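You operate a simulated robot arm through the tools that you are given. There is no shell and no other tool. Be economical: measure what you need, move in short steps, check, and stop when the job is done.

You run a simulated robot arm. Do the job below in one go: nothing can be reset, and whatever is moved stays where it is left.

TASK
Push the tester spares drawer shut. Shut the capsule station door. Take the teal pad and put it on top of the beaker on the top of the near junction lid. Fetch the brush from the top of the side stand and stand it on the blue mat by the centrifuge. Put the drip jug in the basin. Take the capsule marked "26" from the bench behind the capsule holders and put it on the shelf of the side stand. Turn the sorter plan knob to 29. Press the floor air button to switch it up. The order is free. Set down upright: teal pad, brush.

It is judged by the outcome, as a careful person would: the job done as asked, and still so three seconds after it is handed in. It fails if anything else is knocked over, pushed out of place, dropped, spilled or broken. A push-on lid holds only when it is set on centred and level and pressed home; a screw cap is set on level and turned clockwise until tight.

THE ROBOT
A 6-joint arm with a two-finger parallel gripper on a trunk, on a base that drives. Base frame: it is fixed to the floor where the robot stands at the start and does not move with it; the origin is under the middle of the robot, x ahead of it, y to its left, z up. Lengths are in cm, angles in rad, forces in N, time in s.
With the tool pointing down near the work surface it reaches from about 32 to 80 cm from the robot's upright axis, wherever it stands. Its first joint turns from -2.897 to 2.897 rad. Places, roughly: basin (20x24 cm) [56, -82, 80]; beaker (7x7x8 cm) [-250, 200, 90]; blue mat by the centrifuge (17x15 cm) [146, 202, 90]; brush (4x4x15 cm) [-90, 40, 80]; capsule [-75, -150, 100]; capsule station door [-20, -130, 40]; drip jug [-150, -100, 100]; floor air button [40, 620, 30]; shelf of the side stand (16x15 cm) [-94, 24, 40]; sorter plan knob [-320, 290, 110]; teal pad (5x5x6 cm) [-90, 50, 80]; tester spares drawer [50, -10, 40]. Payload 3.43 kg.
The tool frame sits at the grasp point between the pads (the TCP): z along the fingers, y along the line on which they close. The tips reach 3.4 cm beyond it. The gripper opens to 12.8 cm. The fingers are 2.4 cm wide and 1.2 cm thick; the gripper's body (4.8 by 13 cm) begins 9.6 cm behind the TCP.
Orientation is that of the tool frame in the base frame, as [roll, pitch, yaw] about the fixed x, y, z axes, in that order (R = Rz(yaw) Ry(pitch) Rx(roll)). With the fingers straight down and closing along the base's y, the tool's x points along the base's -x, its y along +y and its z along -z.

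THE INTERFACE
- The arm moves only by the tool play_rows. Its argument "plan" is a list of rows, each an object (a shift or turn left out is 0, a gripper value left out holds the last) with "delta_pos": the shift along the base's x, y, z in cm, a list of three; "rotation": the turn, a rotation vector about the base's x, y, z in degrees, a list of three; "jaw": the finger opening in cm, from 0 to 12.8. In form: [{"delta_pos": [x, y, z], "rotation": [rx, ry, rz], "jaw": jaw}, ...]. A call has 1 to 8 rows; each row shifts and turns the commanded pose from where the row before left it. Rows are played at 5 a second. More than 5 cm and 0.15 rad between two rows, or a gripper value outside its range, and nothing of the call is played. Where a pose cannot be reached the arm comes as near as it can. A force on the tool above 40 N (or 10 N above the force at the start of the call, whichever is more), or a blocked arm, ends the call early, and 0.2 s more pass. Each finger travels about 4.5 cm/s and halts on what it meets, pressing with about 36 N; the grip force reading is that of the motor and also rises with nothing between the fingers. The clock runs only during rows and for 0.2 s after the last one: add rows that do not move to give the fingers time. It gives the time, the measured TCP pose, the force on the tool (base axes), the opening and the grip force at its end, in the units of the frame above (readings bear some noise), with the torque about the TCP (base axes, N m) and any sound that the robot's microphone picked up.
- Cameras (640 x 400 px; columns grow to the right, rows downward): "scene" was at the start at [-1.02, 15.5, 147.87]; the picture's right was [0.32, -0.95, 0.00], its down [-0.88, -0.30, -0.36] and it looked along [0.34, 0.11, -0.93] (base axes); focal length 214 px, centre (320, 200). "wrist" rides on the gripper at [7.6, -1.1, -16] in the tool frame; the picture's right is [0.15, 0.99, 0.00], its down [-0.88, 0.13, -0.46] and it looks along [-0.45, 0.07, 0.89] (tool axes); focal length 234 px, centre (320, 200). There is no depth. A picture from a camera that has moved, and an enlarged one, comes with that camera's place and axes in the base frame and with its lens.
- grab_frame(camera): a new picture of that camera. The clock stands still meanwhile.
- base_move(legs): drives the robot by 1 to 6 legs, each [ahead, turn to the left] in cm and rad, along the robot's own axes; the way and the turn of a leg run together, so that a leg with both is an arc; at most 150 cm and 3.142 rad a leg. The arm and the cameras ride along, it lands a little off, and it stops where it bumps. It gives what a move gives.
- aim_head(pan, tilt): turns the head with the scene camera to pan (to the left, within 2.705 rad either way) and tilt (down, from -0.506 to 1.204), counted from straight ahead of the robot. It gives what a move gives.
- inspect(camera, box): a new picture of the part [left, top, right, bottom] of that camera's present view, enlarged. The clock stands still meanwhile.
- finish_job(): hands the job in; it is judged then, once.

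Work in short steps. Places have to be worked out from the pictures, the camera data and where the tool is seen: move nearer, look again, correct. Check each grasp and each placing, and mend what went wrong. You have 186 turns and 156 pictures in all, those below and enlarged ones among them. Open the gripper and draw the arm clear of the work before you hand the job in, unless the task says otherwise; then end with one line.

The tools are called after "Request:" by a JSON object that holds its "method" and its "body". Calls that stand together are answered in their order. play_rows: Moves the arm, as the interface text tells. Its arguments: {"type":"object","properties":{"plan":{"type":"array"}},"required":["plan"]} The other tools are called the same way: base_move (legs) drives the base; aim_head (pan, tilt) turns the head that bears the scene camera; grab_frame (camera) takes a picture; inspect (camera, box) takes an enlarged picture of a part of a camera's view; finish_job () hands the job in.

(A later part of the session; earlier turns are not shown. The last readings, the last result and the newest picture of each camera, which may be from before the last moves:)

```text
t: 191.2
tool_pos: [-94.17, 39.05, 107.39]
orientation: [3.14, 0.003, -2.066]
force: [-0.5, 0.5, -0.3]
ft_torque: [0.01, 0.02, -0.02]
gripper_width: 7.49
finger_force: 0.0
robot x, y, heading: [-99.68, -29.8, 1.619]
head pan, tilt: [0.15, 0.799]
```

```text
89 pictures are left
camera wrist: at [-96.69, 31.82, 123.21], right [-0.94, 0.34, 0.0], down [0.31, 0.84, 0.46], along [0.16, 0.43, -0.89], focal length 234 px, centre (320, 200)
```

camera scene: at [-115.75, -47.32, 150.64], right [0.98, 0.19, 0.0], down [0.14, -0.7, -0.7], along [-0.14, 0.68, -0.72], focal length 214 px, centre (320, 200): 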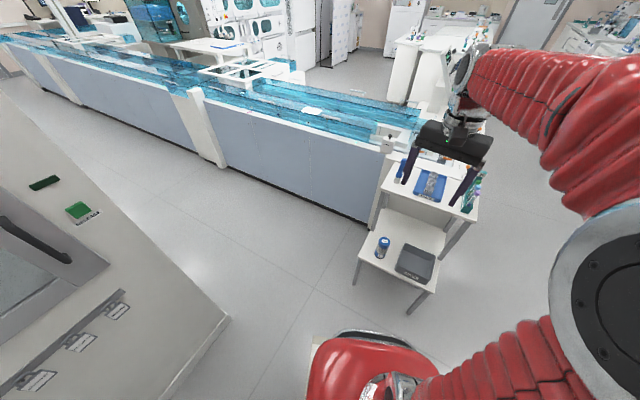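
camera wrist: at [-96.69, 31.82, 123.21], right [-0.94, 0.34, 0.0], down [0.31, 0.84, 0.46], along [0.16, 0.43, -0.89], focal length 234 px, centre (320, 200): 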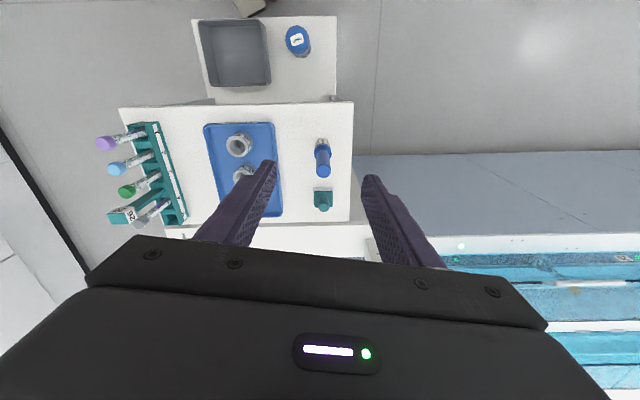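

Wrist view puts the brush at ≈(-93.5,41.4). Adjust and descend to z≈89.

Request:
{"method": "play_rows", "body": {"plan": [{"delta_pos": [0.7, 2.3, -2]}, {"delta_pos": [0, 0, -4]}, {"delta_pos": [0, 0, -4]}, {"delta_pos": [0, 0, -4]}, {"delta_pos": [0, 0, -4]}, {"delta_pos": [0, 0, 0]}]}}

Request:
{"method": "grab_frame", "body": {"camera": "wrist"}}

```text
t: 192.6
tool_pos: [-93.36, 41.32, 89.42]
orientation: [3.139, 0.002, -2.067]
force: [-0.1, -0.2, 0.6]
ft_torque: [-0.02, 0.0, -0.02]
gripper_width: 7.51
finger_force: 0.0
robot x, y, heading: [-99.57, -29.71, 1.616]
head pan, tilt: [0.15, 0.799]
```

```text
88 pictures are left
camera wrist: at [-95.96, 34.09, 105.23], right [-0.94, 0.34, 0.0], down [0.3, 0.84, 0.46], along [0.15, 0.43, -0.89], focal length 234 px, centre (320, 200)
```

wrist: 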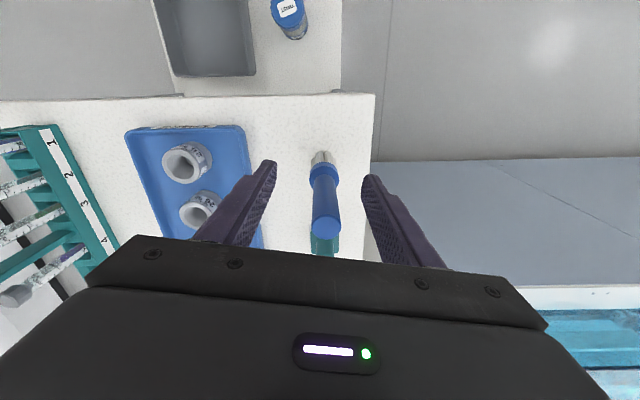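

Brush is between the fingers. Close and lift.

Request:
{"method": "play_rows", "body": {"plan": [{"jaw": 0.5}, {"jaw": 0.5}, {"jaw": 0.5}, {"jaw": 0.5}, {"jaw": 0.5}, {"delta_pos": [0, 0, 2]}, {"delta_pos": [0, 0, 4]}, {"delta_pos": [0, 0, 4]}]}}

Request:
{"method": "grab_frame", "body": {"camera": "wrist"}}

```text
t: 194.4
tool_pos: [-93.3, 41.3, 99.46]
orientation: [3.14, 0.002, -2.066]
force: [-0.3, 0.4, -0.3]
ft_torque: [-0.02, -0.03, -0.01]
gripper_width: 0.48
finger_force: 0.1
robot x, y, heading: [-99.59, -29.89, 1.615]
head pan, tilt: [0.15, 0.799]
```

```text
87 pictures are left
camera wrist: at [-95.95, 34.15, 115.31], right [-0.94, 0.34, 0.0], down [0.3, 0.84, 0.46], along [0.15, 0.43, -0.89], focal length 234 px, centre (320, 200)
```

wrist: 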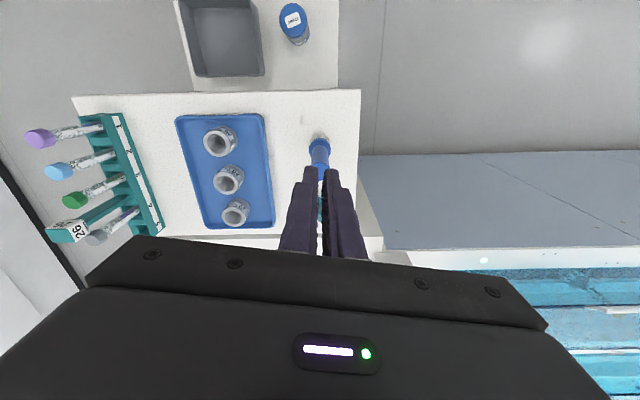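

The fingers closed on nothing after lifting; the brush still stands in place. I open, look closely at it.

Request:
{"method": "play_rows", "body": {"plan": [{"jaw": 7.5, "delta_pos": [0, 0, 2]}, {"jaw": 7.5}, {"jaw": 7.5}]}}

Request:
{"method": "inspect", "body": {"camera": "wrist", "box": [240, 100, 400, 240]}}

Request:
{"method": "inspect", "body": {"camera": "scene", "box": [360, 140, 480, 250]}}

```text
t: 195.2
tool_pos: [-93.34, 41.3, 101.5]
orientation: [3.141, 0.002, -2.066]
force: [0.1, -0.5, -0.2]
ft_torque: [0.02, -0.01, -0.01]
gripper_width: 7.49
finger_force: 1.1
robot x, y, heading: [-99.92, -29.43, 1.617]
head pan, tilt: [0.15, 0.799]
```

```text
2.86 times, centred on (320, 170) of wrist
camera zoom: at [-95.97, 34.16, 117.3], right [-0.94, 0.34, 0.0], down [0.3, 0.84, 0.46], along [0.15, 0.43, -0.89], focal length 669 px, centre (320, 286)
```

zoom: 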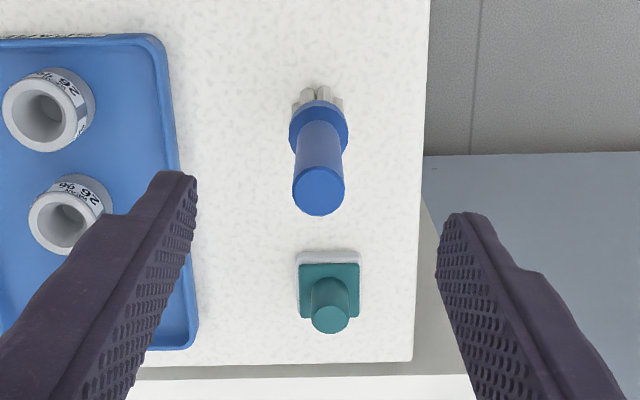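

```text
3.64 times, centred on (420, 195) of scene
camera zoom: at [-116.61, -28.31, 150.64], right [0.98, 0.19, 0.0], down [0.14, -0.7, -0.7], along [-0.14, 0.68, -0.72], focal length 780 px, centre (-44, 218)
```

zoom: 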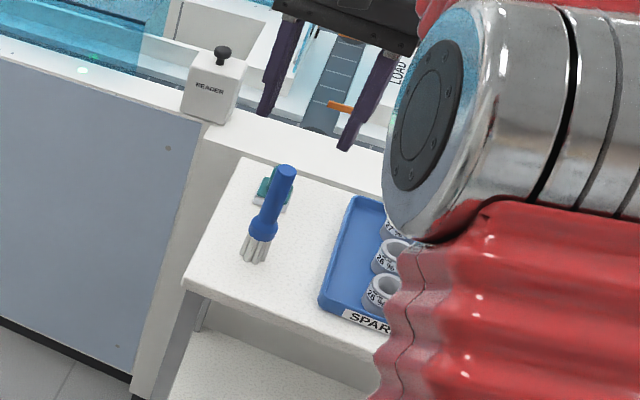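

Re-solving for vertical geometry, the stand top is ≈76 and the brush at ≈(-92.8,42.8). I shift and descend deeper.

Request:
{"method": "play_rows", "body": {"plan": [{"delta_pos": [0.5, 1.5, -3], "jaw": 6.5}, {"delta_pos": [0, 0, -4]}, {"delta_pos": [0, 0, -4]}, {"delta_pos": [0, 0, -4]}, {"delta_pos": [0, 0, 0]}]}}

Request:
{"method": "inspect", "body": {"camera": "wrist", "box": [240, 100, 400, 240]}}

```text
t: 196.4
tool_pos: [-92.83, 42.87, 86.47]
orientation: [-3.141, 0.002, -2.067]
force: [-0.3, 0.1, 0.4]
ft_torque: [-0.02, 0.05, 0.0]
gripper_width: 6.49
finger_force: 0.1
robot x, y, heading: [-99.75, -29.61, 1.614]
head pan, tilt: [0.15, 0.799]
```

```text
2.86 times, centred on (320, 170) of wrist
camera zoom: at [-95.54, 35.74, 102.22], right [-0.94, 0.34, 0.0], down [0.3, 0.83, 0.46], along [0.15, 0.43, -0.89], focal length 669 px, centre (320, 286)
```

zoom: 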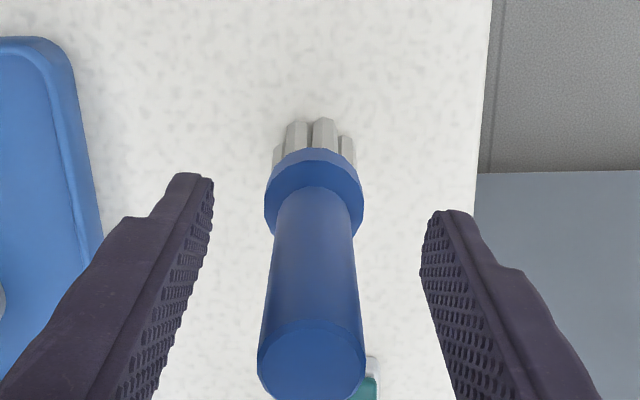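

Close without lifting and check the width.

Request:
{"method": "play_rows", "body": {"plan": [{"jaw": 1}, {"jaw": 1}, {"jaw": 1}, {"jaw": 1}, {"jaw": 1}]}}

```text
t: 197.6
tool_pos: [-92.92, 42.94, 86.47]
orientation: [3.14, 0.002, -2.065]
force: [-0.1, -0.8, 0.4]
ft_torque: [-0.01, -0.01, -0.02]
gripper_width: 2.1
finger_force: 36.1
robot x, y, heading: [-99.49, -29.71, 1.62]
head pan, tilt: [0.15, 0.799]
```

Gripped at 2.1 cm. Lift and retract, then view.

Request:
{"method": "play_rows", "body": {"plan": [{"delta_pos": [0, 0, 2]}, {"delta_pos": [0, 0, 4]}, {"delta_pos": [0, 0, 4]}, {"delta_pos": [0, 0, 4]}, {"delta_pos": [0, 0, 4]}, {"delta_pos": [0, -4, 2]}, {"delta_pos": [0, -4.5, 1]}, {"delta_pos": [0, -4.5, 0]}]}}

Request:
{"method": "play_rows", "body": {"plan": [{"delta_pos": [0, -4.5, 0]}, {"delta_pos": [0, -4.5, 0]}, {"delta_pos": [0, -4, 0]}]}}

Request:
{"method": "grab_frame", "body": {"camera": "wrist"}}

```text
t: 199.4
tool_pos: [-92.78, 29.84, 107.41]
orientation: [3.138, 0.003, -2.066]
force: [0.4, -0.2, -0.3]
ft_torque: [0.0, 0.02, 0.01]
gripper_width: 2.07
finger_force: 35.9
robot x, y, heading: [-99.61, -29.72, 1.616]
head pan, tilt: [0.15, 0.799]
```

```text
t: 200.2
tool_pos: [-92.92, 16.99, 107.51]
orientation: [3.139, 0.004, -2.066]
force: [0.0, -0.2, -0.9]
ft_torque: [-0.03, 0.01, 0.02]
gripper_width: 2.08
finger_force: 35.6
robot x, y, heading: [-99.38, -29.81, 1.617]
head pan, tilt: [0.15, 0.799]
```

```text
83 pictures are left
camera wrist: at [-95.51, 9.69, 123.36], right [-0.94, 0.34, 0.0], down [0.3, 0.84, 0.46], along [0.15, 0.43, -0.89], focal length 234 px, centre (320, 200)
```

wrist: 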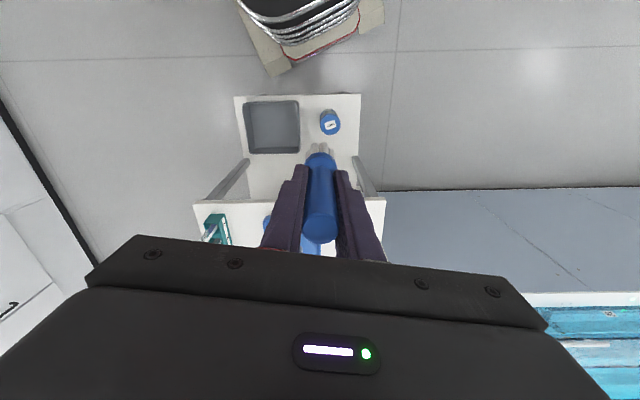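

Brush held upright. I drive out and north along the corridor toward the centrifuge bench.

Request:
{"method": "base_move", "body": {"legs": [[-20, 0], [0, -0.8], [0, -0.8], [93, 0], [0, 0.6], [0, 0.61]]}}

Request:
{"method": "base_move", "body": {"legs": [[130, 0], [110, 0]]}}

Request:
{"method": "aim_head", "body": {"pan": -0.5, "tilt": 0.6}}

Request:
{"method": "grab_frame", "body": {"camera": "scene"}}

```text
t: 218.6
tool_pos: [18.3, -7.56, 107.5]
orientation: [3.14, 0.0, -2.464]
force: [1.3, 0.4, -0.4]
ft_torque: [0.06, 0.0, 0.01]
gripper_width: 2.06
finger_force: 36.5
robot x, y, heading: [-3.01, -48.72, 1.214]
head pan, tilt: [0.15, 0.799]
```

```text
t: 233.9
tool_pos: [102.11, 216.76, 107.63]
orientation: [3.14, 0.003, -2.461]
force: [0.3, 0.5, -1.3]
ft_torque: [0.02, -0.02, 0.02]
gripper_width: 2.07
finger_force: 35.8
robot x, y, heading: [80.34, 175.22, 1.218]
head pan, tilt: [0.15, 0.799]
```

```text
t: 235.0
tool_pos: [102.01, 216.73, 107.86]
orientation: [3.139, 0.002, -2.463]
force: [0.6, 0.3, -1.4]
ft_torque: [0.02, -0.03, -0.03]
gripper_width: 2.03
finger_force: 36.3
robot x, y, heading: [80.34, 175.16, 1.216]
head pan, tilt: [-0.499, 0.6]
```

```text
82 pictures are left
camera scene: at [70.4, 181.2, 152.33], right [0.66, -0.75, 0.0], down [-0.43, -0.37, -0.82], along [0.62, 0.54, -0.57], focal length 214 px, centre (320, 200)
```

scene: 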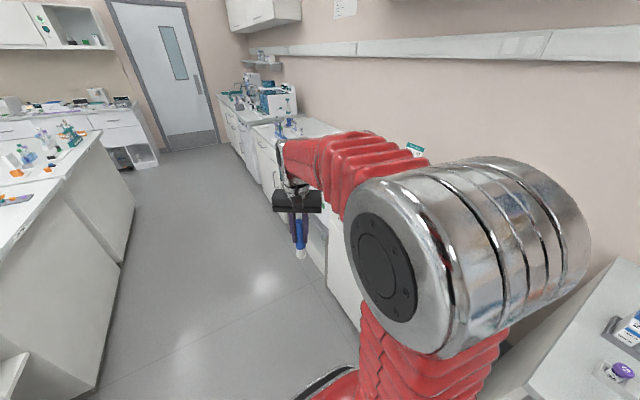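

I turn partly toward the bench and back off a little, then look.

Request:
{"method": "base_move", "body": {"legs": [[0, -0.8], [-15, 0]]}}

Request:
{"method": "aim_head", "body": {"pan": -0.35, "tilt": 0.6}}

Request:
{"method": "grab_frame", "body": {"camera": "scene"}}

```text
t: 239.6
tool_pos: [111.45, 182.57, 107.61]
orientation: [3.141, 0.0, 3.017]
force: [-0.3, 0.3, -0.1]
ft_torque: [-0.03, 0.0, 0.01]
gripper_width: 2.05
finger_force: 35.6
robot x, y, heading: [66.22, 171.17, 0.419]
head pan, tilt: [-0.499, 0.6]
```

```text
t: 240.3
tool_pos: [111.42, 182.7, 107.68]
orientation: [3.139, 0.002, 3.019]
force: [0.2, -0.9, -0.1]
ft_torque: [-0.02, -0.02, 0.0]
gripper_width: 2.08
finger_force: 35.9
robot x, y, heading: [65.93, 170.73, 0.422]
head pan, tilt: [-0.351, 0.6]
```

```text
81 pictures are left
camera scene: at [63.08, 183.64, 152.33], right [0.07, -1.0, 0.0], down [-0.56, -0.04, -0.82], along [0.82, 0.05, -0.57], focal length 214 px, centre (320, 200)
```

scene: 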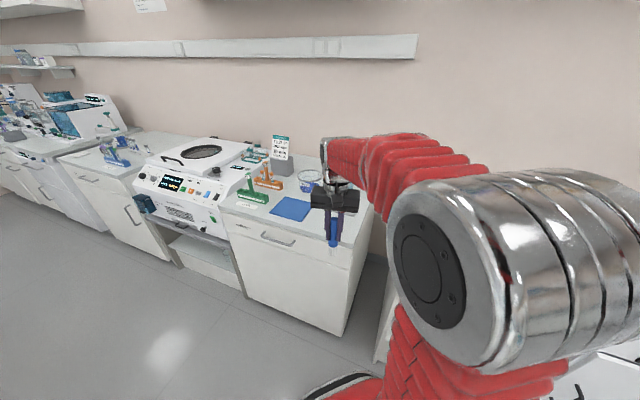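

Mat centre ≈(145,202.5), z≈90. I drive to a square-on position facing it.

Request:
{"method": "base_move", "body": {"legs": [[0, 0.77], [52, 0], [0, -0.75], [0, -0.75]]}}

Request:
{"method": "aim_head", "body": {"pan": 0, "tilt": 0.75}}

Request:
{"method": "grab_frame", "body": {"camera": "scene"}}

```text
t: 252.6
tool_pos: [127.3, 198.66, 107.71]
orientation: [3.14, 0.001, 2.311]
force: [0.4, 1.2, -0.6]
ft_torque: [-0.04, 0.0, -0.01]
gripper_width: 2.07
finger_force: 36.1
robot x, y, heading: [86.65, 223.56, -0.282]
head pan, tilt: [-0.351, 0.6]
```

```text
t: 253.4
tool_pos: [127.34, 198.75, 107.82]
orientation: [3.139, 0.001, 2.31]
force: [-0.5, 0.1, 0.2]
ft_torque: [-0.03, 0.04, -0.03]
gripper_width: 2.06
finger_force: 36.0
robot x, y, heading: [86.64, 223.65, -0.281]
head pan, tilt: [0.0, 0.75]
```

```text
80 pictures are left
camera scene: at [93.18, 238.1, 151.04], right [-0.28, -0.96, 0.0], down [-0.65, 0.19, -0.73], along [0.7, -0.2, -0.68], focal length 214 px, centre (320, 200)
```

scene: 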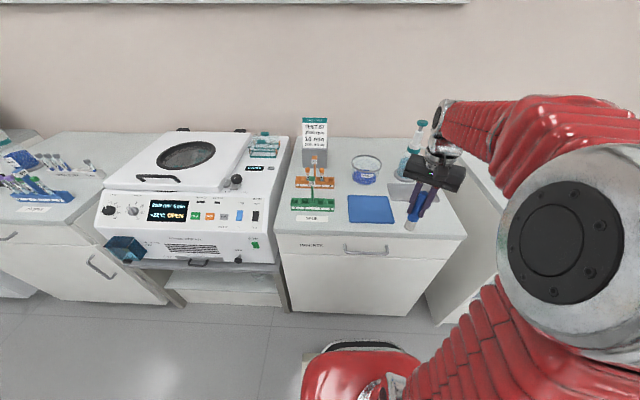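

Mat at (144.5,202.3), z≈90.3. I bring the brush over it.

Request:
{"method": "play_rows", "body": {"plan": [{"delta_pos": [3.44, 0.72, 0]}, {"delta_pos": [3.44, 0.72, 0]}, {"delta_pos": [3.44, 0.72, 0]}, {"delta_pos": [3.44, 0.72, 0]}, {"delta_pos": [3.44, 0.72, 0]}, {"delta_pos": [0, 0, -2]}, {"delta_pos": [0, 0, 0]}]}}

Request:
{"method": "grab_frame", "body": {"camera": "wrist"}}

Request:
{"method": "inspect", "body": {"camera": "scene", "box": [270, 80, 470, 250]}}

```text
t: 255.1
tool_pos: [144.61, 202.48, 105.74]
orientation: [3.141, 0.0, 2.311]
force: [0.3, -0.4, -0.9]
ft_torque: [-0.01, -0.04, 0.0]
gripper_width: 2.06
finger_force: 36.0
robot x, y, heading: [86.47, 223.87, -0.288]
head pan, tilt: [0.0, 0.75]
```

```text
79 pictures are left
camera wrist: at [138.46, 207.35, 121.5], right [0.63, 0.77, 0.0], down [0.69, -0.56, 0.46], along [0.36, -0.29, -0.89], focal length 234 px, centre (320, 200)
```

wrist: 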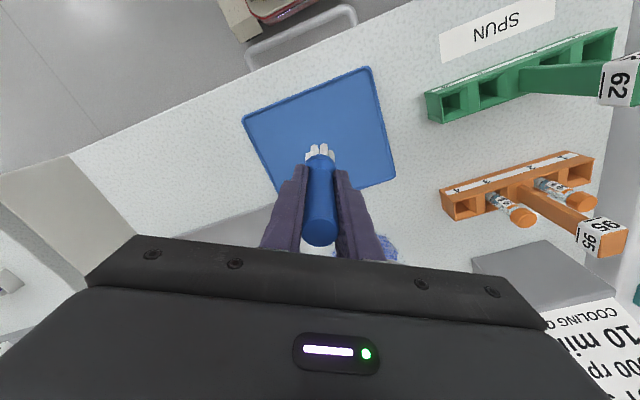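

```text
2.35 times, centred on (370, 165) of scene
camera zoom: at [93.2, 238.1, 151.04], right [-0.28, -0.96, 0.0], down [-0.66, 0.19, -0.73], along [0.7, -0.2, -0.68], focal length 505 px, centre (202, 282)
```

zoom: 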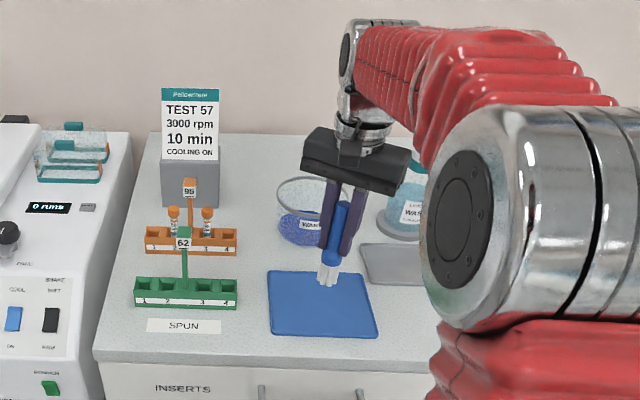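

Brush is over the mat. I nudge to centre and lower gently.

Request:
{"method": "play_rows", "body": {"plan": [{"delta_pos": [-0.7, 0.5, -1.5]}, {"delta_pos": [0, 0, -1]}, {"delta_pos": [0, 0, -0.7]}, {"delta_pos": [0, 0, 0]}]}}

Request:
{"method": "play_rows", "body": {"plan": [{"delta_pos": [0, 0, -0.4]}, {"delta_pos": [0, 0, -0.4]}]}}

```text
t: 256.1
tool_pos: [143.84, 202.91, 102.55]
orientation: [3.138, 0.004, 2.31]
force: [0.8, -0.1, -0.6]
ft_torque: [0.02, 0.01, 0.0]
gripper_width: 2.08
finger_force: 35.7
robot x, y, heading: [86.47, 223.46, -0.287]
head pan, tilt: [0.0, 0.75]
```

```text
t: 256.6
tool_pos: [143.79, 202.7, 101.85]
orientation: [3.139, 0.001, 2.31]
force: [-0.3, 0.3, -0.6]
ft_torque: [-0.03, 0.0, -0.02]
gripper_width: 2.08
finger_force: 36.0
robot x, y, heading: [86.48, 223.6, -0.281]
head pan, tilt: [0.0, 0.75]
```

No contact yet; continue in small steps.

Request:
{"method": "play_rows", "body": {"plan": [{"delta_pos": [0, 0, -0.4]}, {"delta_pos": [0, 0, -0.4]}]}}

Request:
{"method": "inspect", "body": {"camera": "scene", "box": [330, 140, 430, 230]}}

```text
t: 257.2
tool_pos: [143.75, 202.97, 101.0]
orientation: [3.14, 0.001, 2.31]
force: [0.0, -0.5, -0.3]
ft_torque: [-0.01, 0.01, -0.02]
gripper_width: 2.07
finger_force: 35.9
robot x, y, heading: [86.72, 223.81, -0.282]
head pan, tilt: [0.0, 0.75]
```

```text
4.44 times, centred on (380, 185) of scene
camera zoom: at [93.2, 238.1, 151.04], right [-0.28, -0.96, 0.0], down [-0.66, 0.19, -0.73], along [0.7, -0.2, -0.68], focal length 953 px, centre (53, 267)
```

zoom: 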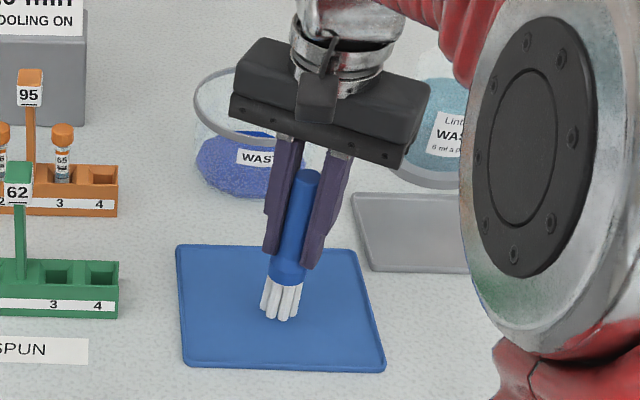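

Request:
{"method": "play_rows", "body": {"plan": [{"delta_pos": [0, 0, -0.3]}, {"delta_pos": [0, 0, -0.3]}]}}

Request:
{"method": "play_rows", "body": {"plan": [{"delta_pos": [0, 0, -0.3]}, {"delta_pos": [0, 0, -0.3]}]}}

```text
t: 257.9
tool_pos: [143.67, 202.87, 100.32]
orientation: [3.14, 0.002, 2.31]
force: [0.1, -0.5, -1.1]
ft_torque: [0.01, 0.0, 0.02]
gripper_width: 2.08
finger_force: 35.9
robot x, y, heading: [86.63, 223.69, -0.279]
head pan, tilt: [0.0, 0.75]
```

```text
t: 258.4
tool_pos: [143.71, 202.83, 99.87]
orientation: [3.141, 0.002, 2.31]
force: [-1.0, -0.6, 7.5]
ft_torque: [0.0, 0.21, 0.0]
gripper_width: 2.04
finger_force: 36.3
robot x, y, heading: [86.92, 223.82, -0.281]
head pan, tilt: [0.0, 0.75]
```

Contact (7.5 N). I open slowly and back straight up.

Request:
{"method": "play_rows", "body": {"plan": [{"jaw": 3}, {"jaw": 4.5}, {"jaw": 5.5}, {"jaw": 5.5}, {"delta_pos": [0, 0, 3]}, {"delta_pos": [0, 0, 4]}, {"delta_pos": [0, 0, 4]}, {"delta_pos": [0, 0, 4]}]}}

Request:
{"method": "grab_frame", "body": {"camera": "wrist"}}

```text
t: 260.2
tool_pos: [143.83, 202.89, 114.85]
orientation: [3.14, 0.001, 2.313]
force: [0.6, -0.1, -0.4]
ft_torque: [-0.01, 0.0, -0.04]
gripper_width: 5.51
finger_force: 0.0
robot x, y, heading: [86.7, 223.72, -0.284]
head pan, tilt: [0.0, 0.75]
```

```text
76 pictures are left
camera wrist: at [137.86, 207.7, 130.64], right [0.63, 0.77, 0.0], down [0.69, -0.56, 0.46], along [0.36, -0.29, -0.89], focal length 234 px, centre (320, 200)
```

wrist: 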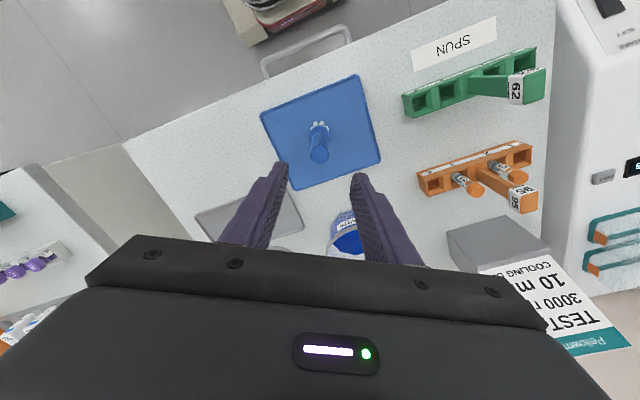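

Brush stands on the mat. Now to the floor air button: retract, back up and drive north.

Request:
{"method": "play_rows", "body": {"plan": [{"delta_pos": [-4.5, 1.3, 0], "jaw": 0}, {"delta_pos": [-4.5, 1.3, 0]}, {"delta_pos": [-4.5, 1.3, 0]}, {"delta_pos": [-4.5, 1.3, 0]}]}}

Request:
{"method": "base_move", "body": {"legs": [[-15, 0], [0, 0.77], [0, 0.77], [120, 0], [110, 0]]}}

Request:
{"method": "aim_head", "body": {"pan": 0.5, "tilt": 0.5}}

Request:
{"method": "grab_frame", "body": {"camera": "scene"}}

```text
t: 261.2
tool_pos: [125.78, 207.93, 114.77]
orientation: [3.14, 0.002, 2.308]
force: [-0.1, 0.0, -0.1]
ft_torque: [-0.02, 0.02, -0.01]
gripper_width: 0.02
finger_force: 29.2
robot x, y, heading: [86.76, 223.69, -0.281]
head pan, tilt: [0.0, 0.75]
```

```text
t: 283.0
tool_pos: [158.03, 485.58, 114.81]
orientation: [3.141, 0.003, -2.422]
force: [0.5, -0.4, 0.3]
ft_torque: [0.02, 0.0, -0.01]
gripper_width: 0.0
finger_force: 33.9
robot x, y, heading: [141.37, 446.75, 1.267]
head pan, tilt: [0.0, 0.75]
```

```text
t: 283.9
tool_pos: [157.99, 485.49, 114.76]
orientation: [3.141, 0.002, -2.423]
force: [-0.8, -0.3, 0.3]
ft_torque: [0.0, 0.0, -0.01]
gripper_width: 0.0
finger_force: 33.0
robot x, y, heading: [141.69, 446.67, 1.261]
head pan, tilt: [0.499, 0.499]
```

```text
75 pictures are left
camera scene: at [122.99, 454.74, 153.24], right [0.98, 0.19, 0.0], down [0.09, -0.47, -0.88], along [-0.17, 0.86, -0.48], focal length 214 px, centre (320, 200)
```

scene: 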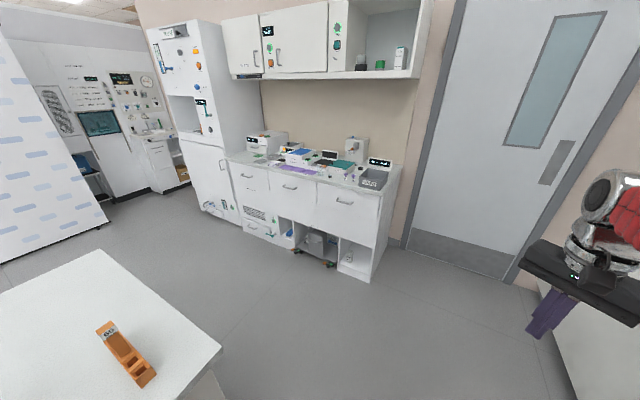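

The button should be near pixel (270,223); zoom there.

Request:
{"method": "inspect", "body": {"camera": "scene", "box": [190, 150, 400, 290]}}

```text
2.86 times, centred on (295, 220) of scene
camera zoom: at [122.99, 454.74, 153.24], right [0.98, 0.19, 0.0], down [0.09, -0.47, -0.88], along [-0.17, 0.86, -0.48], focal length 613 px, centre (391, 143)
```

zoom: 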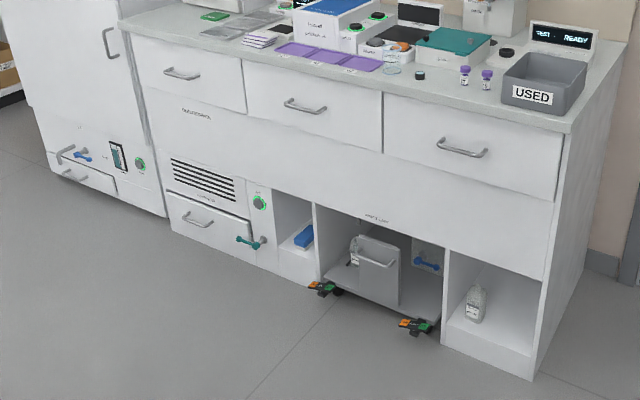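

The lit button by the floor vent at ≈(42,623,30) matches. I drive into the aisle in front of that bench and face it.

Request:
{"method": "base_move", "body": {"legs": [[74, 0], [0, 0.79], [0, 0.79], [75, 0], [62, 0]]}}

Request:
{"method": "aim_head", "body": {"pan": -1.4, "tilt": 0.8}}

Request:
{"method": "grab_frame", "body": {"camera": "scene"}}

```text
t: 303.8
tool_pos: [-6.23, 571.78, 114.94]
orientation: [3.14, 0.002, -0.827]
force: [-0.5, 0.2, 1.3]
ft_torque: [0.02, 0.02, 0.02]
gripper_width: 0.01
finger_force: 33.1
robot x, y, heading: [32.81, 556.33, 2.859]
head pan, tilt: [0.499, 0.499]
```

```text
t: 305.7
tool_pos: [-6.29, 571.76, 114.89]
orientation: [3.14, 0.003, -0.829]
force: [-0.3, 0.0, -0.5]
ft_torque: [0.04, -0.02, -0.03]
gripper_width: 0.0
finger_force: 33.7
robot x, y, heading: [33.2, 556.06, 2.857]
head pan, tilt: [-1.4, 0.799]
```

```text
73 pictures are left
camera scene: at [35.27, 547.36, 150.64], right [0.99, -0.11, 0.0], down [-0.08, -0.71, -0.7], along [0.08, 0.69, -0.72], focal length 214 px, centre (320, 200)
```

scene: 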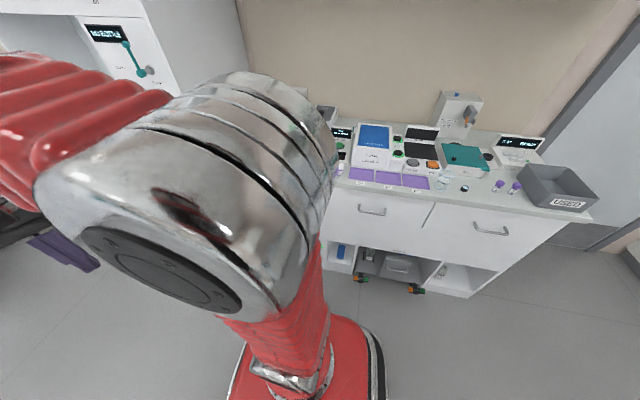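

I drive 18 cm further so the button lies slightly right of centre, then face the bench.

Request:
{"method": "base_move", "body": {"legs": [[18, 0], [0, -0.8], [0, -0.8]]}}

Request:
{"method": "aim_head", "body": {"pan": 0, "tilt": 0.95}}

Request:
{"method": "grab_frame", "body": {"camera": "scene"}}

Request:
{"method": "inspect", "body": {"camera": "scene", "box": [280, 140, 400, 240]}}

```text
t: 313.4
tool_pos: [32.49, 599.88, 114.96]
orientation: [3.14, 0.001, -2.428]
force: [-0.2, 0.1, -0.7]
ft_torque: [0.01, -0.01, -0.05]
gripper_width: 0.0
finger_force: 33.1
robot x, y, heading: [11.6, 562.63, 1.268]
head pan, tilt: [-1.4, 0.799]
```

```text
t: 315.0
tool_pos: [32.52, 599.96, 114.9]
orientation: [3.141, 0.001, -2.429]
force: [0.0, -0.4, 0.0]
ft_torque: [0.0, 0.01, 0.02]
gripper_width: 0.0
finger_force: 33.3
robot x, y, heading: [11.25, 562.5, 1.267]
head pan, tilt: [0.0, 0.949]
```

```text
72 pictures are left
camera scene: at [-3.06, 568.61, 149.49], right [0.95, -0.3, 0.0], down [-0.25, -0.78, -0.58], along [0.18, 0.55, -0.81], focal length 214 px, centre (320, 200)
```

scene: 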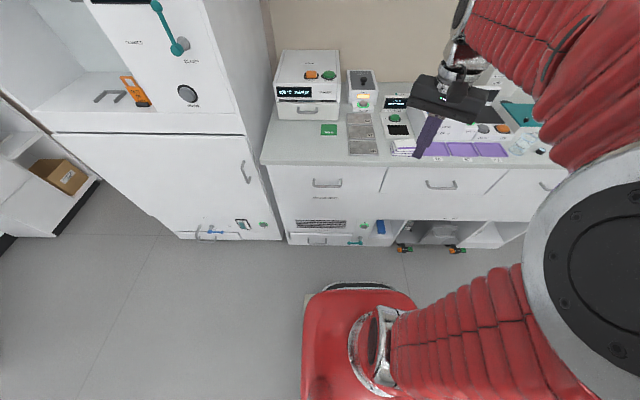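

```text
4.00 times, centred on (340, 190) of scene
camera zoom: at [-3.06, 568.61, 149.49], right [0.95, -0.3, 0.0], down [-0.25, -0.78, -0.58], along [0.18, 0.55, -0.81], focal length 858 px, centre (240, 240)
```

zoom: 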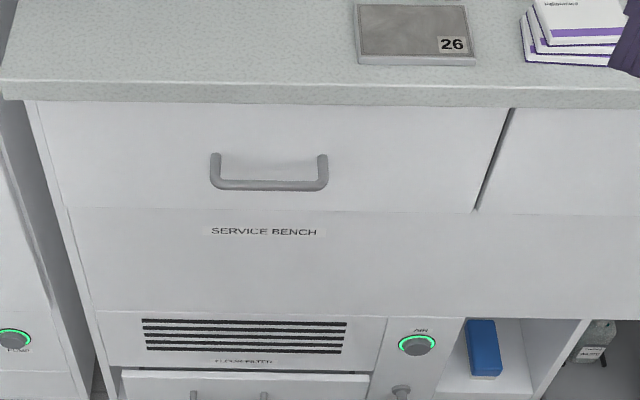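

Button solved at (43.2,621.4,31.3): 65.6 cm ahead, 12.7 cm right. I lower the arm in front of the bench and pitch the closed fingers forward.

Request:
{"method": "play_rows", "body": {"plan": [{"delta_pos": [0.4, -0.4, -4.9]}, {"delta_pos": [0.4, -0.4, -4.9]}, {"delta_pos": [0.4, -0.4, -4.9]}, {"delta_pos": [0.4, -0.4, -4.9]}, {"delta_pos": [0.4, -0.4, -4.9]}, {"delta_pos": [0.4, -0.4, -4.9]}, {"delta_pos": [0.4, -0.4, -4.9]}, {"delta_pos": [0.4, -0.4, -4.9]}]}}

Request:
{"method": "play_rows", "body": {"plan": [{"delta_pos": [0, 0, -4], "rotation": [8.1, -2.5, 0]}, {"delta_pos": [0, 0, -4], "rotation": [8.1, -2.5, 0]}, {"delta_pos": [0, 0, -4], "rotation": [8.1, -2.5, 0]}, {"delta_pos": [0, 0, -4], "rotation": [8.1, -2.5, 0]}, {"delta_pos": [0, 0, -4], "rotation": [8.1, -2.5, 0]}]}}

Request:
{"method": "grab_frame", "body": {"camera": "scene"}}

```text
t: 316.8
tool_pos: [35.73, 596.75, 75.72]
orientation: [3.14, 0.001, -2.429]
force: [-0.3, 0.5, -0.5]
ft_torque: [-0.01, 0.02, -0.02]
gripper_width: 0.01
finger_force: 33.2
robot x, y, heading: [11.79, 562.71, 1.264]
head pan, tilt: [0.0, 0.949]
```

```text
t: 318.2
tool_pos: [24.16, 598.64, 60.57]
orientation: [2.367, 0.189, -2.546]
force: [-0.1, -0.6, 0.1]
ft_torque: [0.01, 0.01, -0.01]
gripper_width: 0.02
finger_force: 32.9
out of reach, approached as far as the arm can: row 2
robot x, y, heading: [11.39, 562.28, 1.268]
head pan, tilt: [0.0, 0.949]
stopped in row 5: the arm was blocked; the commanded pose is now the measured one
```

```text
70 pictures are left
camera scene: at [-3.06, 568.63, 149.49], right [0.95, -0.3, 0.0], down [-0.24, -0.78, -0.58], along [0.18, 0.55, -0.81], focal length 214 px, centre (320, 200)
```

scene: 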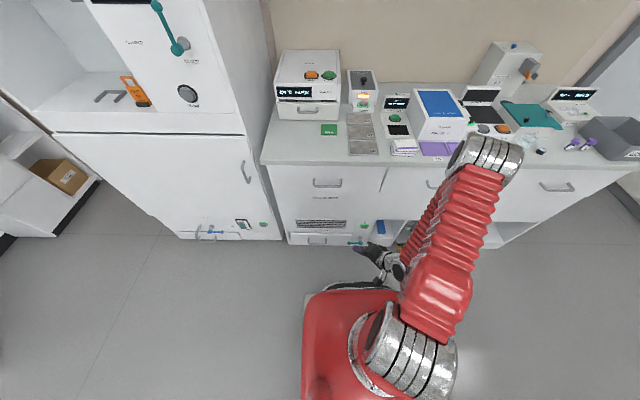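

The near pitched pose is awkward for the wrist. I back up 9 cm and extend further while straightening the pointing direction.

Request:
{"method": "base_move", "body": {"legs": [[-9, 0]]}}

Request:
{"method": "play_rows", "body": {"plan": [{"delta_pos": [2.77, 2.58, 0]}, {"delta_pos": [2.77, 2.58, 0], "rotation": [-0.7, -3.5, -3]}, {"delta_pos": [2.77, 2.58, -3], "rotation": [-0.7, -3.5, -3]}, {"delta_pos": [2.77, 2.58, -3], "rotation": [-0.7, -3.5, -3]}, {"delta_pos": [2.77, 2.58, -3], "rotation": [-0.7, -3.5, -3]}, {"delta_pos": [2.77, 2.58, -3], "rotation": [-0.7, -3.5, -3]}, {"delta_pos": [0, 0, -3], "rotation": [-0.7, -3.5, -3]}]}}

Request:
{"method": "grab_frame", "body": {"camera": "scene"}}

```text
t: 319.4
tool_pos: [21.41, 589.94, 60.45]
orientation: [2.367, 0.188, -2.549]
force: [-0.4, -0.3, 0.3]
ft_torque: [0.01, 0.01, -0.02]
gripper_width: 0.0
finger_force: 32.9
robot x, y, heading: [9.16, 554.2, 1.261]
head pan, tilt: [0.0, 0.949]
```

```text
t: 321.0
tool_pos: [38.0, 605.41, 45.47]
orientation: [2.61, 0.481, -2.783]
force: [0.3, 0.2, -0.3]
ft_torque: [-0.04, -0.04, -0.01]
gripper_width: 0.0
finger_force: 32.9
robot x, y, heading: [8.86, 553.98, 1.269]
head pan, tilt: [0.0, 0.949]
```

```text
69 pictures are left
camera scene: at [-5.78, 560.01, 149.49], right [0.95, -0.3, 0.0], down [-0.25, -0.78, -0.58], along [0.18, 0.55, -0.81], focal length 214 px, centre (320, 200)
```

scene: 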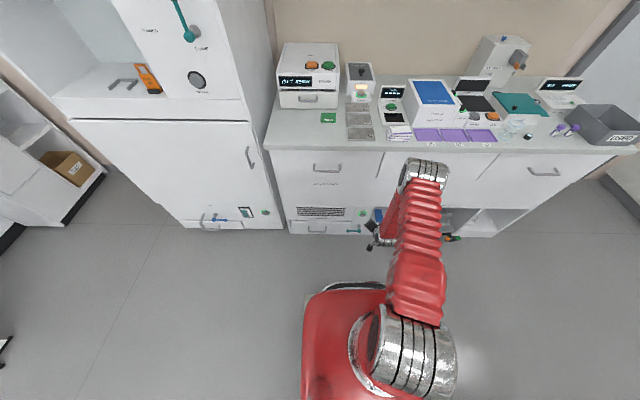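

Pose reached. Lower to button height and approach to a few cm short.

Request:
{"method": "play_rows", "body": {"plan": [{"delta_pos": [0.5, 0, -4]}, {"delta_pos": [0.5, 0, -4]}, {"delta_pos": [0.3, 0, -3.6]}, {"delta_pos": [1, 4, 0]}, {"delta_pos": [1, 4, 0]}]}}

Request:
{"method": "inspect", "body": {"camera": "scene", "box": [290, 170, 450, 270]}}

Request:
{"method": "grab_frame", "body": {"camera": "wrist"}}

```text
t: 322.2
tool_pos: [41.34, 613.37, 33.89]
orientation: [2.612, 0.483, -2.784]
force: [-0.2, -0.5, 0.3]
ft_torque: [-0.04, 0.0, 0.03]
gripper_width: 0.0
finger_force: 33.5
robot x, y, heading: [8.93, 553.65, 1.265]
head pan, tilt: [0.0, 0.949]
```

```text
4.00 times, centred on (370, 220) of scene
camera zoom: at [-5.78, 560.01, 149.49], right [0.95, -0.3, 0.0], down [-0.25, -0.78, -0.58], along [0.18, 0.55, -0.81], focal length 858 px, centre (120, 120)
```

zoom: 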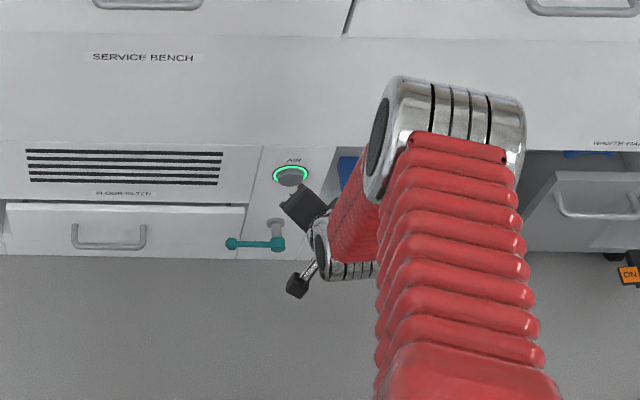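

```text
67 pictures are left
camera wrist: at [32.34, 600.5, 41.96], right [-0.64, 0.67, 0.37], down [0.57, 0.09, 0.81], along [0.52, 0.73, -0.44], focal length 234 px, centre (320, 200)
```

wrist: 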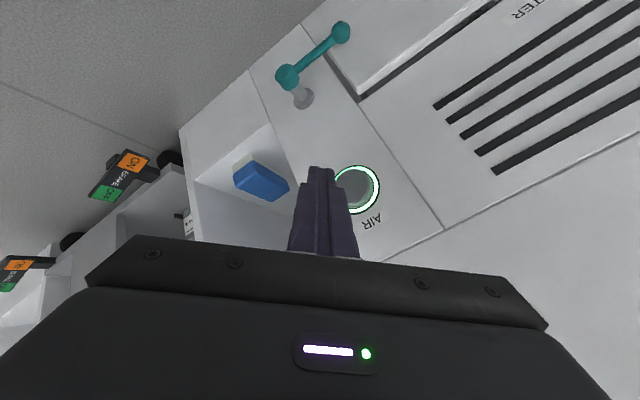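

Tip is ~6 cm from the button and aligned. Press forward gently.

Request:
{"method": "play_rows", "body": {"plan": [{"delta_pos": [0.5, 3.2, 0]}, {"delta_pos": [0.15, 1, 0]}, {"delta_pos": [0.15, 0.8, 0]}]}}

Request:
{"method": "grab_frame", "body": {"camera": "wrist"}}

```text
t: 323.0
tool_pos: [42.19, 618.37, 33.83]
orientation: [2.615, 0.479, -2.785]
force: [-0.6, -12.3, 4.9]
ft_torque: [-0.07, -0.02, -0.08]
gripper_width: 0.0
finger_force: 32.8
robot x, y, heading: [8.3, 553.88, 1.267]
head pan, tilt: [0.0, 0.949]
heard: click
```

```text
66 pictures are left
camera wrist: at [33.28, 605.45, 41.95], right [-0.64, 0.67, 0.37], down [0.57, 0.09, 0.81], along [0.52, 0.73, -0.44], focal length 234 px, centre (320, 200)
```

wrist: 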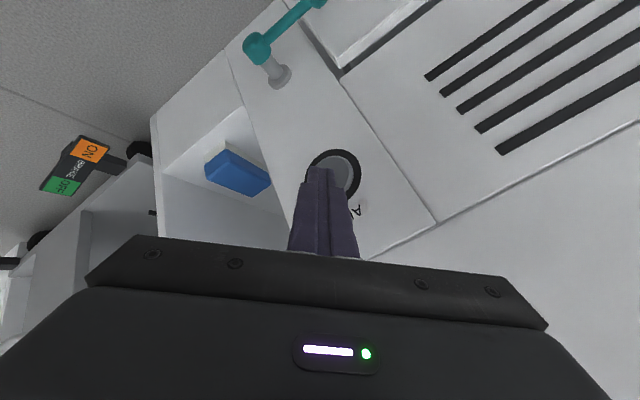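

A click; the ring went dark while pressed. I back off and look at its state.

Request:
{"method": "play_rows", "body": {"plan": [{"delta_pos": [-0.8, -3, 0]}, {"delta_pos": [-1.2, -4, 0]}, {"delta_pos": [0, 0, 0]}]}}

Request:
{"method": "grab_frame", "body": {"camera": "wrist"}}

Request:
{"method": "inspect", "body": {"camera": "scene", "box": [290, 170, 410, 250]}}

```text
t: 323.8
tool_pos: [40.16, 611.39, 34.0]
orientation: [2.613, 0.483, -2.784]
force: [0.1, 0.5, -0.9]
ft_torque: [-0.01, -0.03, -0.01]
gripper_width: 0.0
finger_force: 33.1
robot x, y, heading: [8.79, 553.73, 1.27]
head pan, tilt: [0.0, 0.949]
```

```text
65 pictures are left
camera wrist: at [31.21, 598.45, 41.99], right [-0.64, 0.67, 0.37], down [0.57, 0.09, 0.82], along [0.52, 0.73, -0.44], focal length 234 px, centre (320, 200)
```

wrist: 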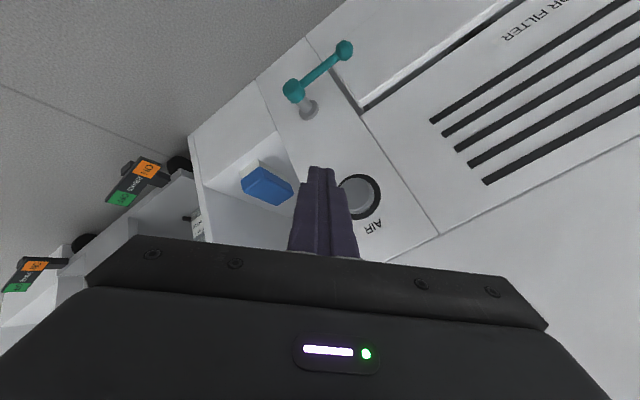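

```text
5.00 times, centred on (350, 210) of scene
camera zoom: at [-5.78, 560.02, 149.49], right [0.95, -0.3, 0.0], down [-0.25, -0.78, -0.58], along [0.18, 0.55, -0.81], focal length 1072 px, centre (170, 150)
```

zoom: 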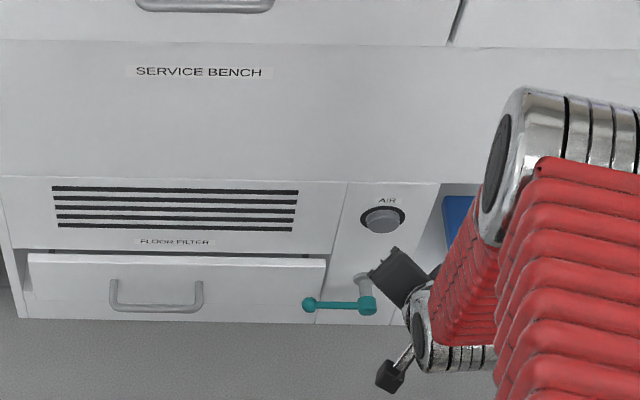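

The ring toggled from lit to dark with a click, i.e. the state changed by one press. I retract the arm and re-check the lamp after a moment.

Request:
{"method": "play_rows", "body": {"plan": [{"delta_pos": [-1.4, -4.2, 2]}, {"delta_pos": [0, -1, 4.8]}, {"delta_pos": [0, 0, 5]}, {"delta_pos": [0, 0, 5]}, {"delta_pos": [0, 0, 5]}, {"delta_pos": [0, 0, 5]}, {"delta_pos": [0, 0, 5]}, {"delta_pos": [0, 0, 5]}]}}

Request:
{"method": "inspect", "body": {"camera": "scene", "box": [200, 30, 440, 250]}}

```text
t: 325.6
tool_pos: [38.74, 606.17, 70.72]
orientation: [2.613, 0.482, -2.782]
force: [0.8, -0.1, 0.6]
ft_torque: [-0.02, 0.0, 0.0]
gripper_width: 0.0
finger_force: 33.1
robot x, y, heading: [8.89, 554.05, 1.266]
head pan, tilt: [0.0, 0.949]
```

```text
1.82 times, centred on (320, 140) of scene
camera zoom: at [-5.78, 560.02, 149.49], right [0.95, -0.3, 0.0], down [-0.24, -0.78, -0.58], along [0.18, 0.55, -0.81], focal length 390 px, centre (320, 309)
```

zoom: 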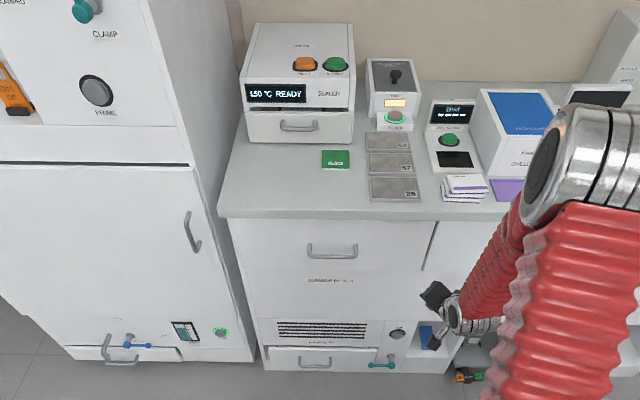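

The button popped from lit/latched to the other state; done. Now the teal pad: restore the tool to vertical, square its yaw, and drive back south.

Request:
{"method": "play_rows", "body": {"plan": [{"delta_pos": [-0.5, -1, 4.5], "rotation": [-7.6, 2.43, 0]}, {"delta_pos": [-0.5, -1, 4.5], "rotation": [-7.6, 2.43, 0]}, {"delta_pos": [-0.5, -1, 4.5], "rotation": [-7.6, 2.43, 0]}, {"delta_pos": [-0.5, -1, 4.5], "rotation": [-7.6, 2.43, 0]}, {"delta_pos": [-0.5, -1, 4.5], "rotation": [-7.6, 2.43, 0]}, {"delta_pos": [-0.5, -1, 4.5], "rotation": [0, 0, 8]}, {"delta_pos": [-0.5, -1, 4.5], "rotation": [0, 0, 8]}, {"delta_pos": [0, -1, 4.5], "rotation": [0, 0, 8]}]}}

Request:
{"method": "base_move", "body": {"legs": [[0, -0.78], [0, -0.78], [80, 0], [77, 0], [0, -0.8], [0, -0.78]]}}

Request:
{"method": "base_move", "body": {"legs": [[120, 0], [120, 0], [120, 0]]}}

```text
t: 327.4
tool_pos: [34.96, 598.8, 105.22]
orientation: [3.087, 0.027, -2.231]
force: [0.1, 0.8, 0.1]
ft_torque: [-0.03, 0.01, 0.01]
gripper_width: 0.01
finger_force: 33.2
out of reach, approached as far as the arm can: row 2
robot x, y, heading: [8.67, 554.07, 1.263]
head pan, tilt: [0.0, 0.949]
```

```text
t: 349.6
tool_pos: [131.21, 462.89, 105.04]
orientation: [3.085, 0.026, 0.892]
force: [0.5, 0.1, 0.0]
ft_torque: [0.01, 0.02, -0.01]
gripper_width: 0.0
finger_force: 33.1
robot x, y, heading: [163.47, 505.52, -1.885]
head pan, tilt: [0.0, 0.949]
```

```text
t: 372.5
tool_pos: [20.14, 120.73, 105.31]
orientation: [3.086, 0.027, 0.9]
force: [0.1, -0.1, 0.4]
ft_torque: [0.03, -0.02, 0.01]
gripper_width: 0.0
finger_force: 32.8
robot x, y, heading: [52.34, 163.88, -1.881]
head pan, tilt: [0.0, 0.949]
```

Continue south, then west around the stand's south side.

Request:
{"method": "base_move", "body": {"legs": [[110, 0], [108, 0], [0, -0.63], [0, -0.63], [100, 0]]}}

Request:
{"method": "base_move", "body": {"legs": [[0, -0.6], [0, -0.6]]}}

Request:
{"method": "aim_head", "body": {"pan": 0, "tilt": 0.6}}

Request:
{"method": "grab_frame", "body": {"camera": "scene"}}

```text
t: 397.6
tool_pos: [-166.08, -24.58, 105.2]
orientation: [3.087, 0.025, -0.371]
force: [-0.4, 0.6, 0.6]
ft_torque: [0.03, 0.0, 0.0]
gripper_width: 0.03
finger_force: 32.5
robot x, y, heading: [-115.15, -42.91, 3.134]
head pan, tilt: [0.0, 0.949]
```

```text
t: 402.6
tool_pos: [-117.15, 10.71, 105.24]
orientation: [3.086, 0.024, -1.562]
force: [0.4, 0.7, 0.1]
ft_torque: [-0.05, 0.04, 0.02]
gripper_width: 0.02
finger_force: 33.0
robot x, y, heading: [-119.63, -44.16, 1.949]
head pan, tilt: [0.0, 0.949]
```

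```text
t: 403.5
tool_pos: [-117.38, 10.8, 105.32]
orientation: [3.086, 0.026, -1.562]
force: [0.1, 0.5, -0.3]
ft_torque: [0.02, -0.01, 0.01]
gripper_width: 0.0
finger_force: 32.8
robot x, y, heading: [-119.58, -44.48, 1.943]
head pan, tilt: [0.0, 0.6]
```

```text
62 pictures are left
camera scene: at [-135.18, -47.38, 152.32], right [0.93, 0.37, 0.0], down [0.21, -0.53, -0.82], along [-0.3, 0.77, -0.57], focal length 214 px, centre (320, 200)
```

scene: 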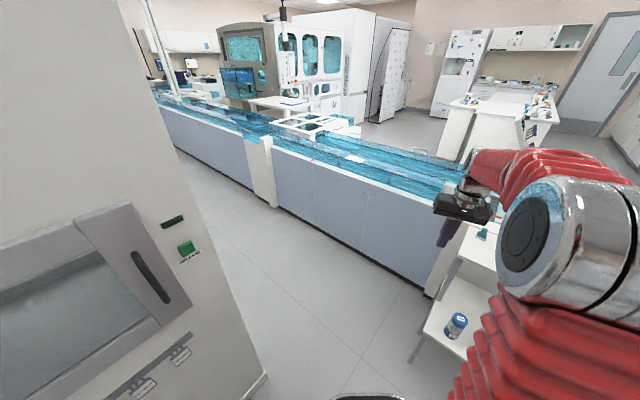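

Let me zoom toward the beaker/junction and knob region from here.

Request:
{"method": "inspect", "body": {"camera": "scene", "box": [210, 60, 390, 170]}}

```text
3.56 times, centred on (300, 115) of scene
camera zoom: at [-135.18, -47.38, 152.32], right [0.93, 0.37, 0.0], down [0.21, -0.53, -0.82], along [-0.3, 0.77, -0.57], focal length 763 px, centre (391, 502)
```

zoom: 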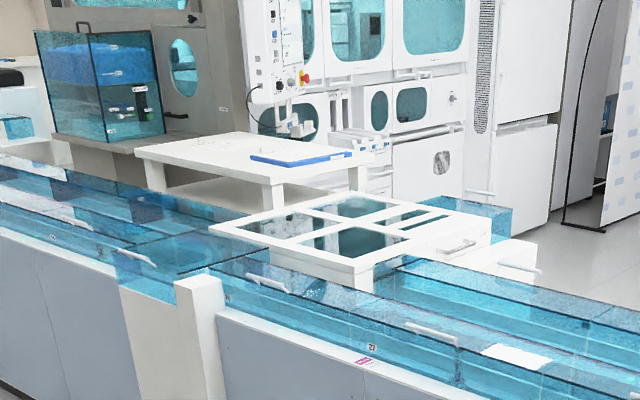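

Proceed to the west side of the stand to fetch the pad.

Request:
{"method": "base_move", "body": {"legs": [[85, 0], [0, -0.85], [0, -0.85]]}}

Request:
{"method": "aim_head", "body": {"pan": -0.1, "tilt": 0.8}}

Request:
{"method": "grab_frame", "body": {"camera": "scene"}}

```text
t: 415.6
tool_pos: [-96.4, 25.77, 105.32]
orientation: [3.086, 0.027, 3.027]
force: [0.0, -1.0, -0.2]
ft_torque: [-0.02, -0.01, 0.02]
gripper_width: 0.0
finger_force: 32.6
robot x, y, heading: [-152.42, 41.01, 0.259]
head pan, tilt: [0.0, 0.6]
```

```text
t: 416.4
tool_pos: [-96.54, 25.76, 105.43]
orientation: [3.085, 0.027, 3.024]
force: [-0.6, 0.3, 0.8]
ft_torque: [-0.01, -0.02, -0.02]
gripper_width: 0.01
finger_force: 32.8
robot x, y, heading: [-152.57, 41.2, 0.254]
head pan, tilt: [-0.099, 0.799]
```

```text
60 pictures are left
camera scene: at [-154.31, 56.09, 150.65], right [0.16, -0.99, 0.0], down [-0.71, -0.11, -0.7], along [0.69, 0.11, -0.72], focal length 214 px, centre (320, 200)
```

scene: 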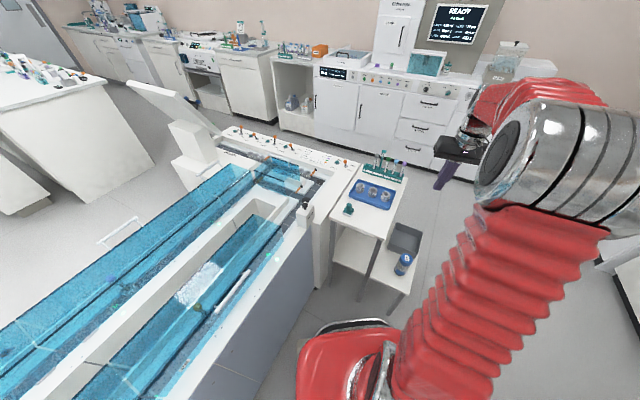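

Request:
{"method": "inspect", "body": {"camera": "scene", "box": [310, 160, 410, 240]}}

```text
5.00 times, centred on (360, 200) of scene
camera zoom: at [-154.31, 56.09, 150.65], right [0.16, -0.99, 0.0], down [-0.71, -0.11, -0.7], along [0.69, 0.11, -0.72], focal length 1072 px, centre (120, 200)
```

zoom: 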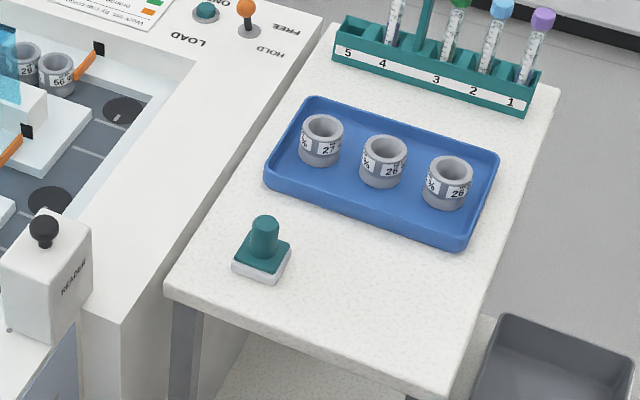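

Pad at ≈(-89,53.6), base z≈76, knob top ≈82. I level the tool and move over it with jaws at 5.

Request:
{"method": "play_rows", "body": {"plan": [{"delta_pos": [1.25, 4.63, 0], "rotation": [-3, 1.85, 0], "jaw": 5}, {"delta_pos": [1.25, 4.63, 0]}, {"delta_pos": [1.25, 4.63, 0]}, {"delta_pos": [1.25, 4.63, 0]}, {"delta_pos": [1.25, 4.63, 0]}, {"delta_pos": [1.25, 4.63, -2]}, {"delta_pos": [0, 0, -4]}, {"delta_pos": [0, 0, 0]}]}}

Request:
{"method": "inspect", "body": {"camera": "wrist", "box": [220, 80, 420, 240]}}

```text
refused: row 6 steps farther than a row can; nothing moved
```

```text
2.50 times, centred on (320, 160) of wrist
camera zoom: at [-104.79, 24.84, 120.91], right [-0.03, 1.0, 0.05], down [0.87, 0.0, 0.49], along [0.48, 0.06, -0.87], focal length 585 px, centre (320, 300)
```

zoom: 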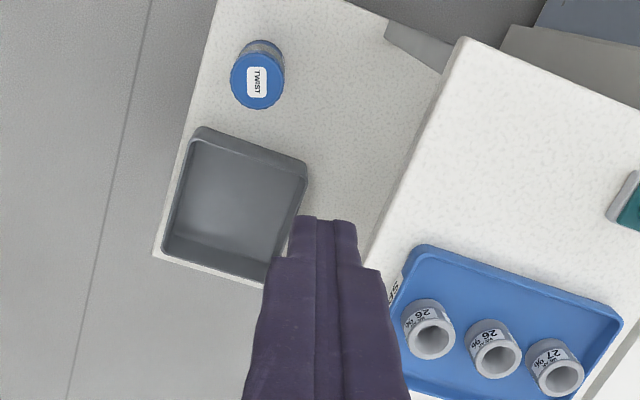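

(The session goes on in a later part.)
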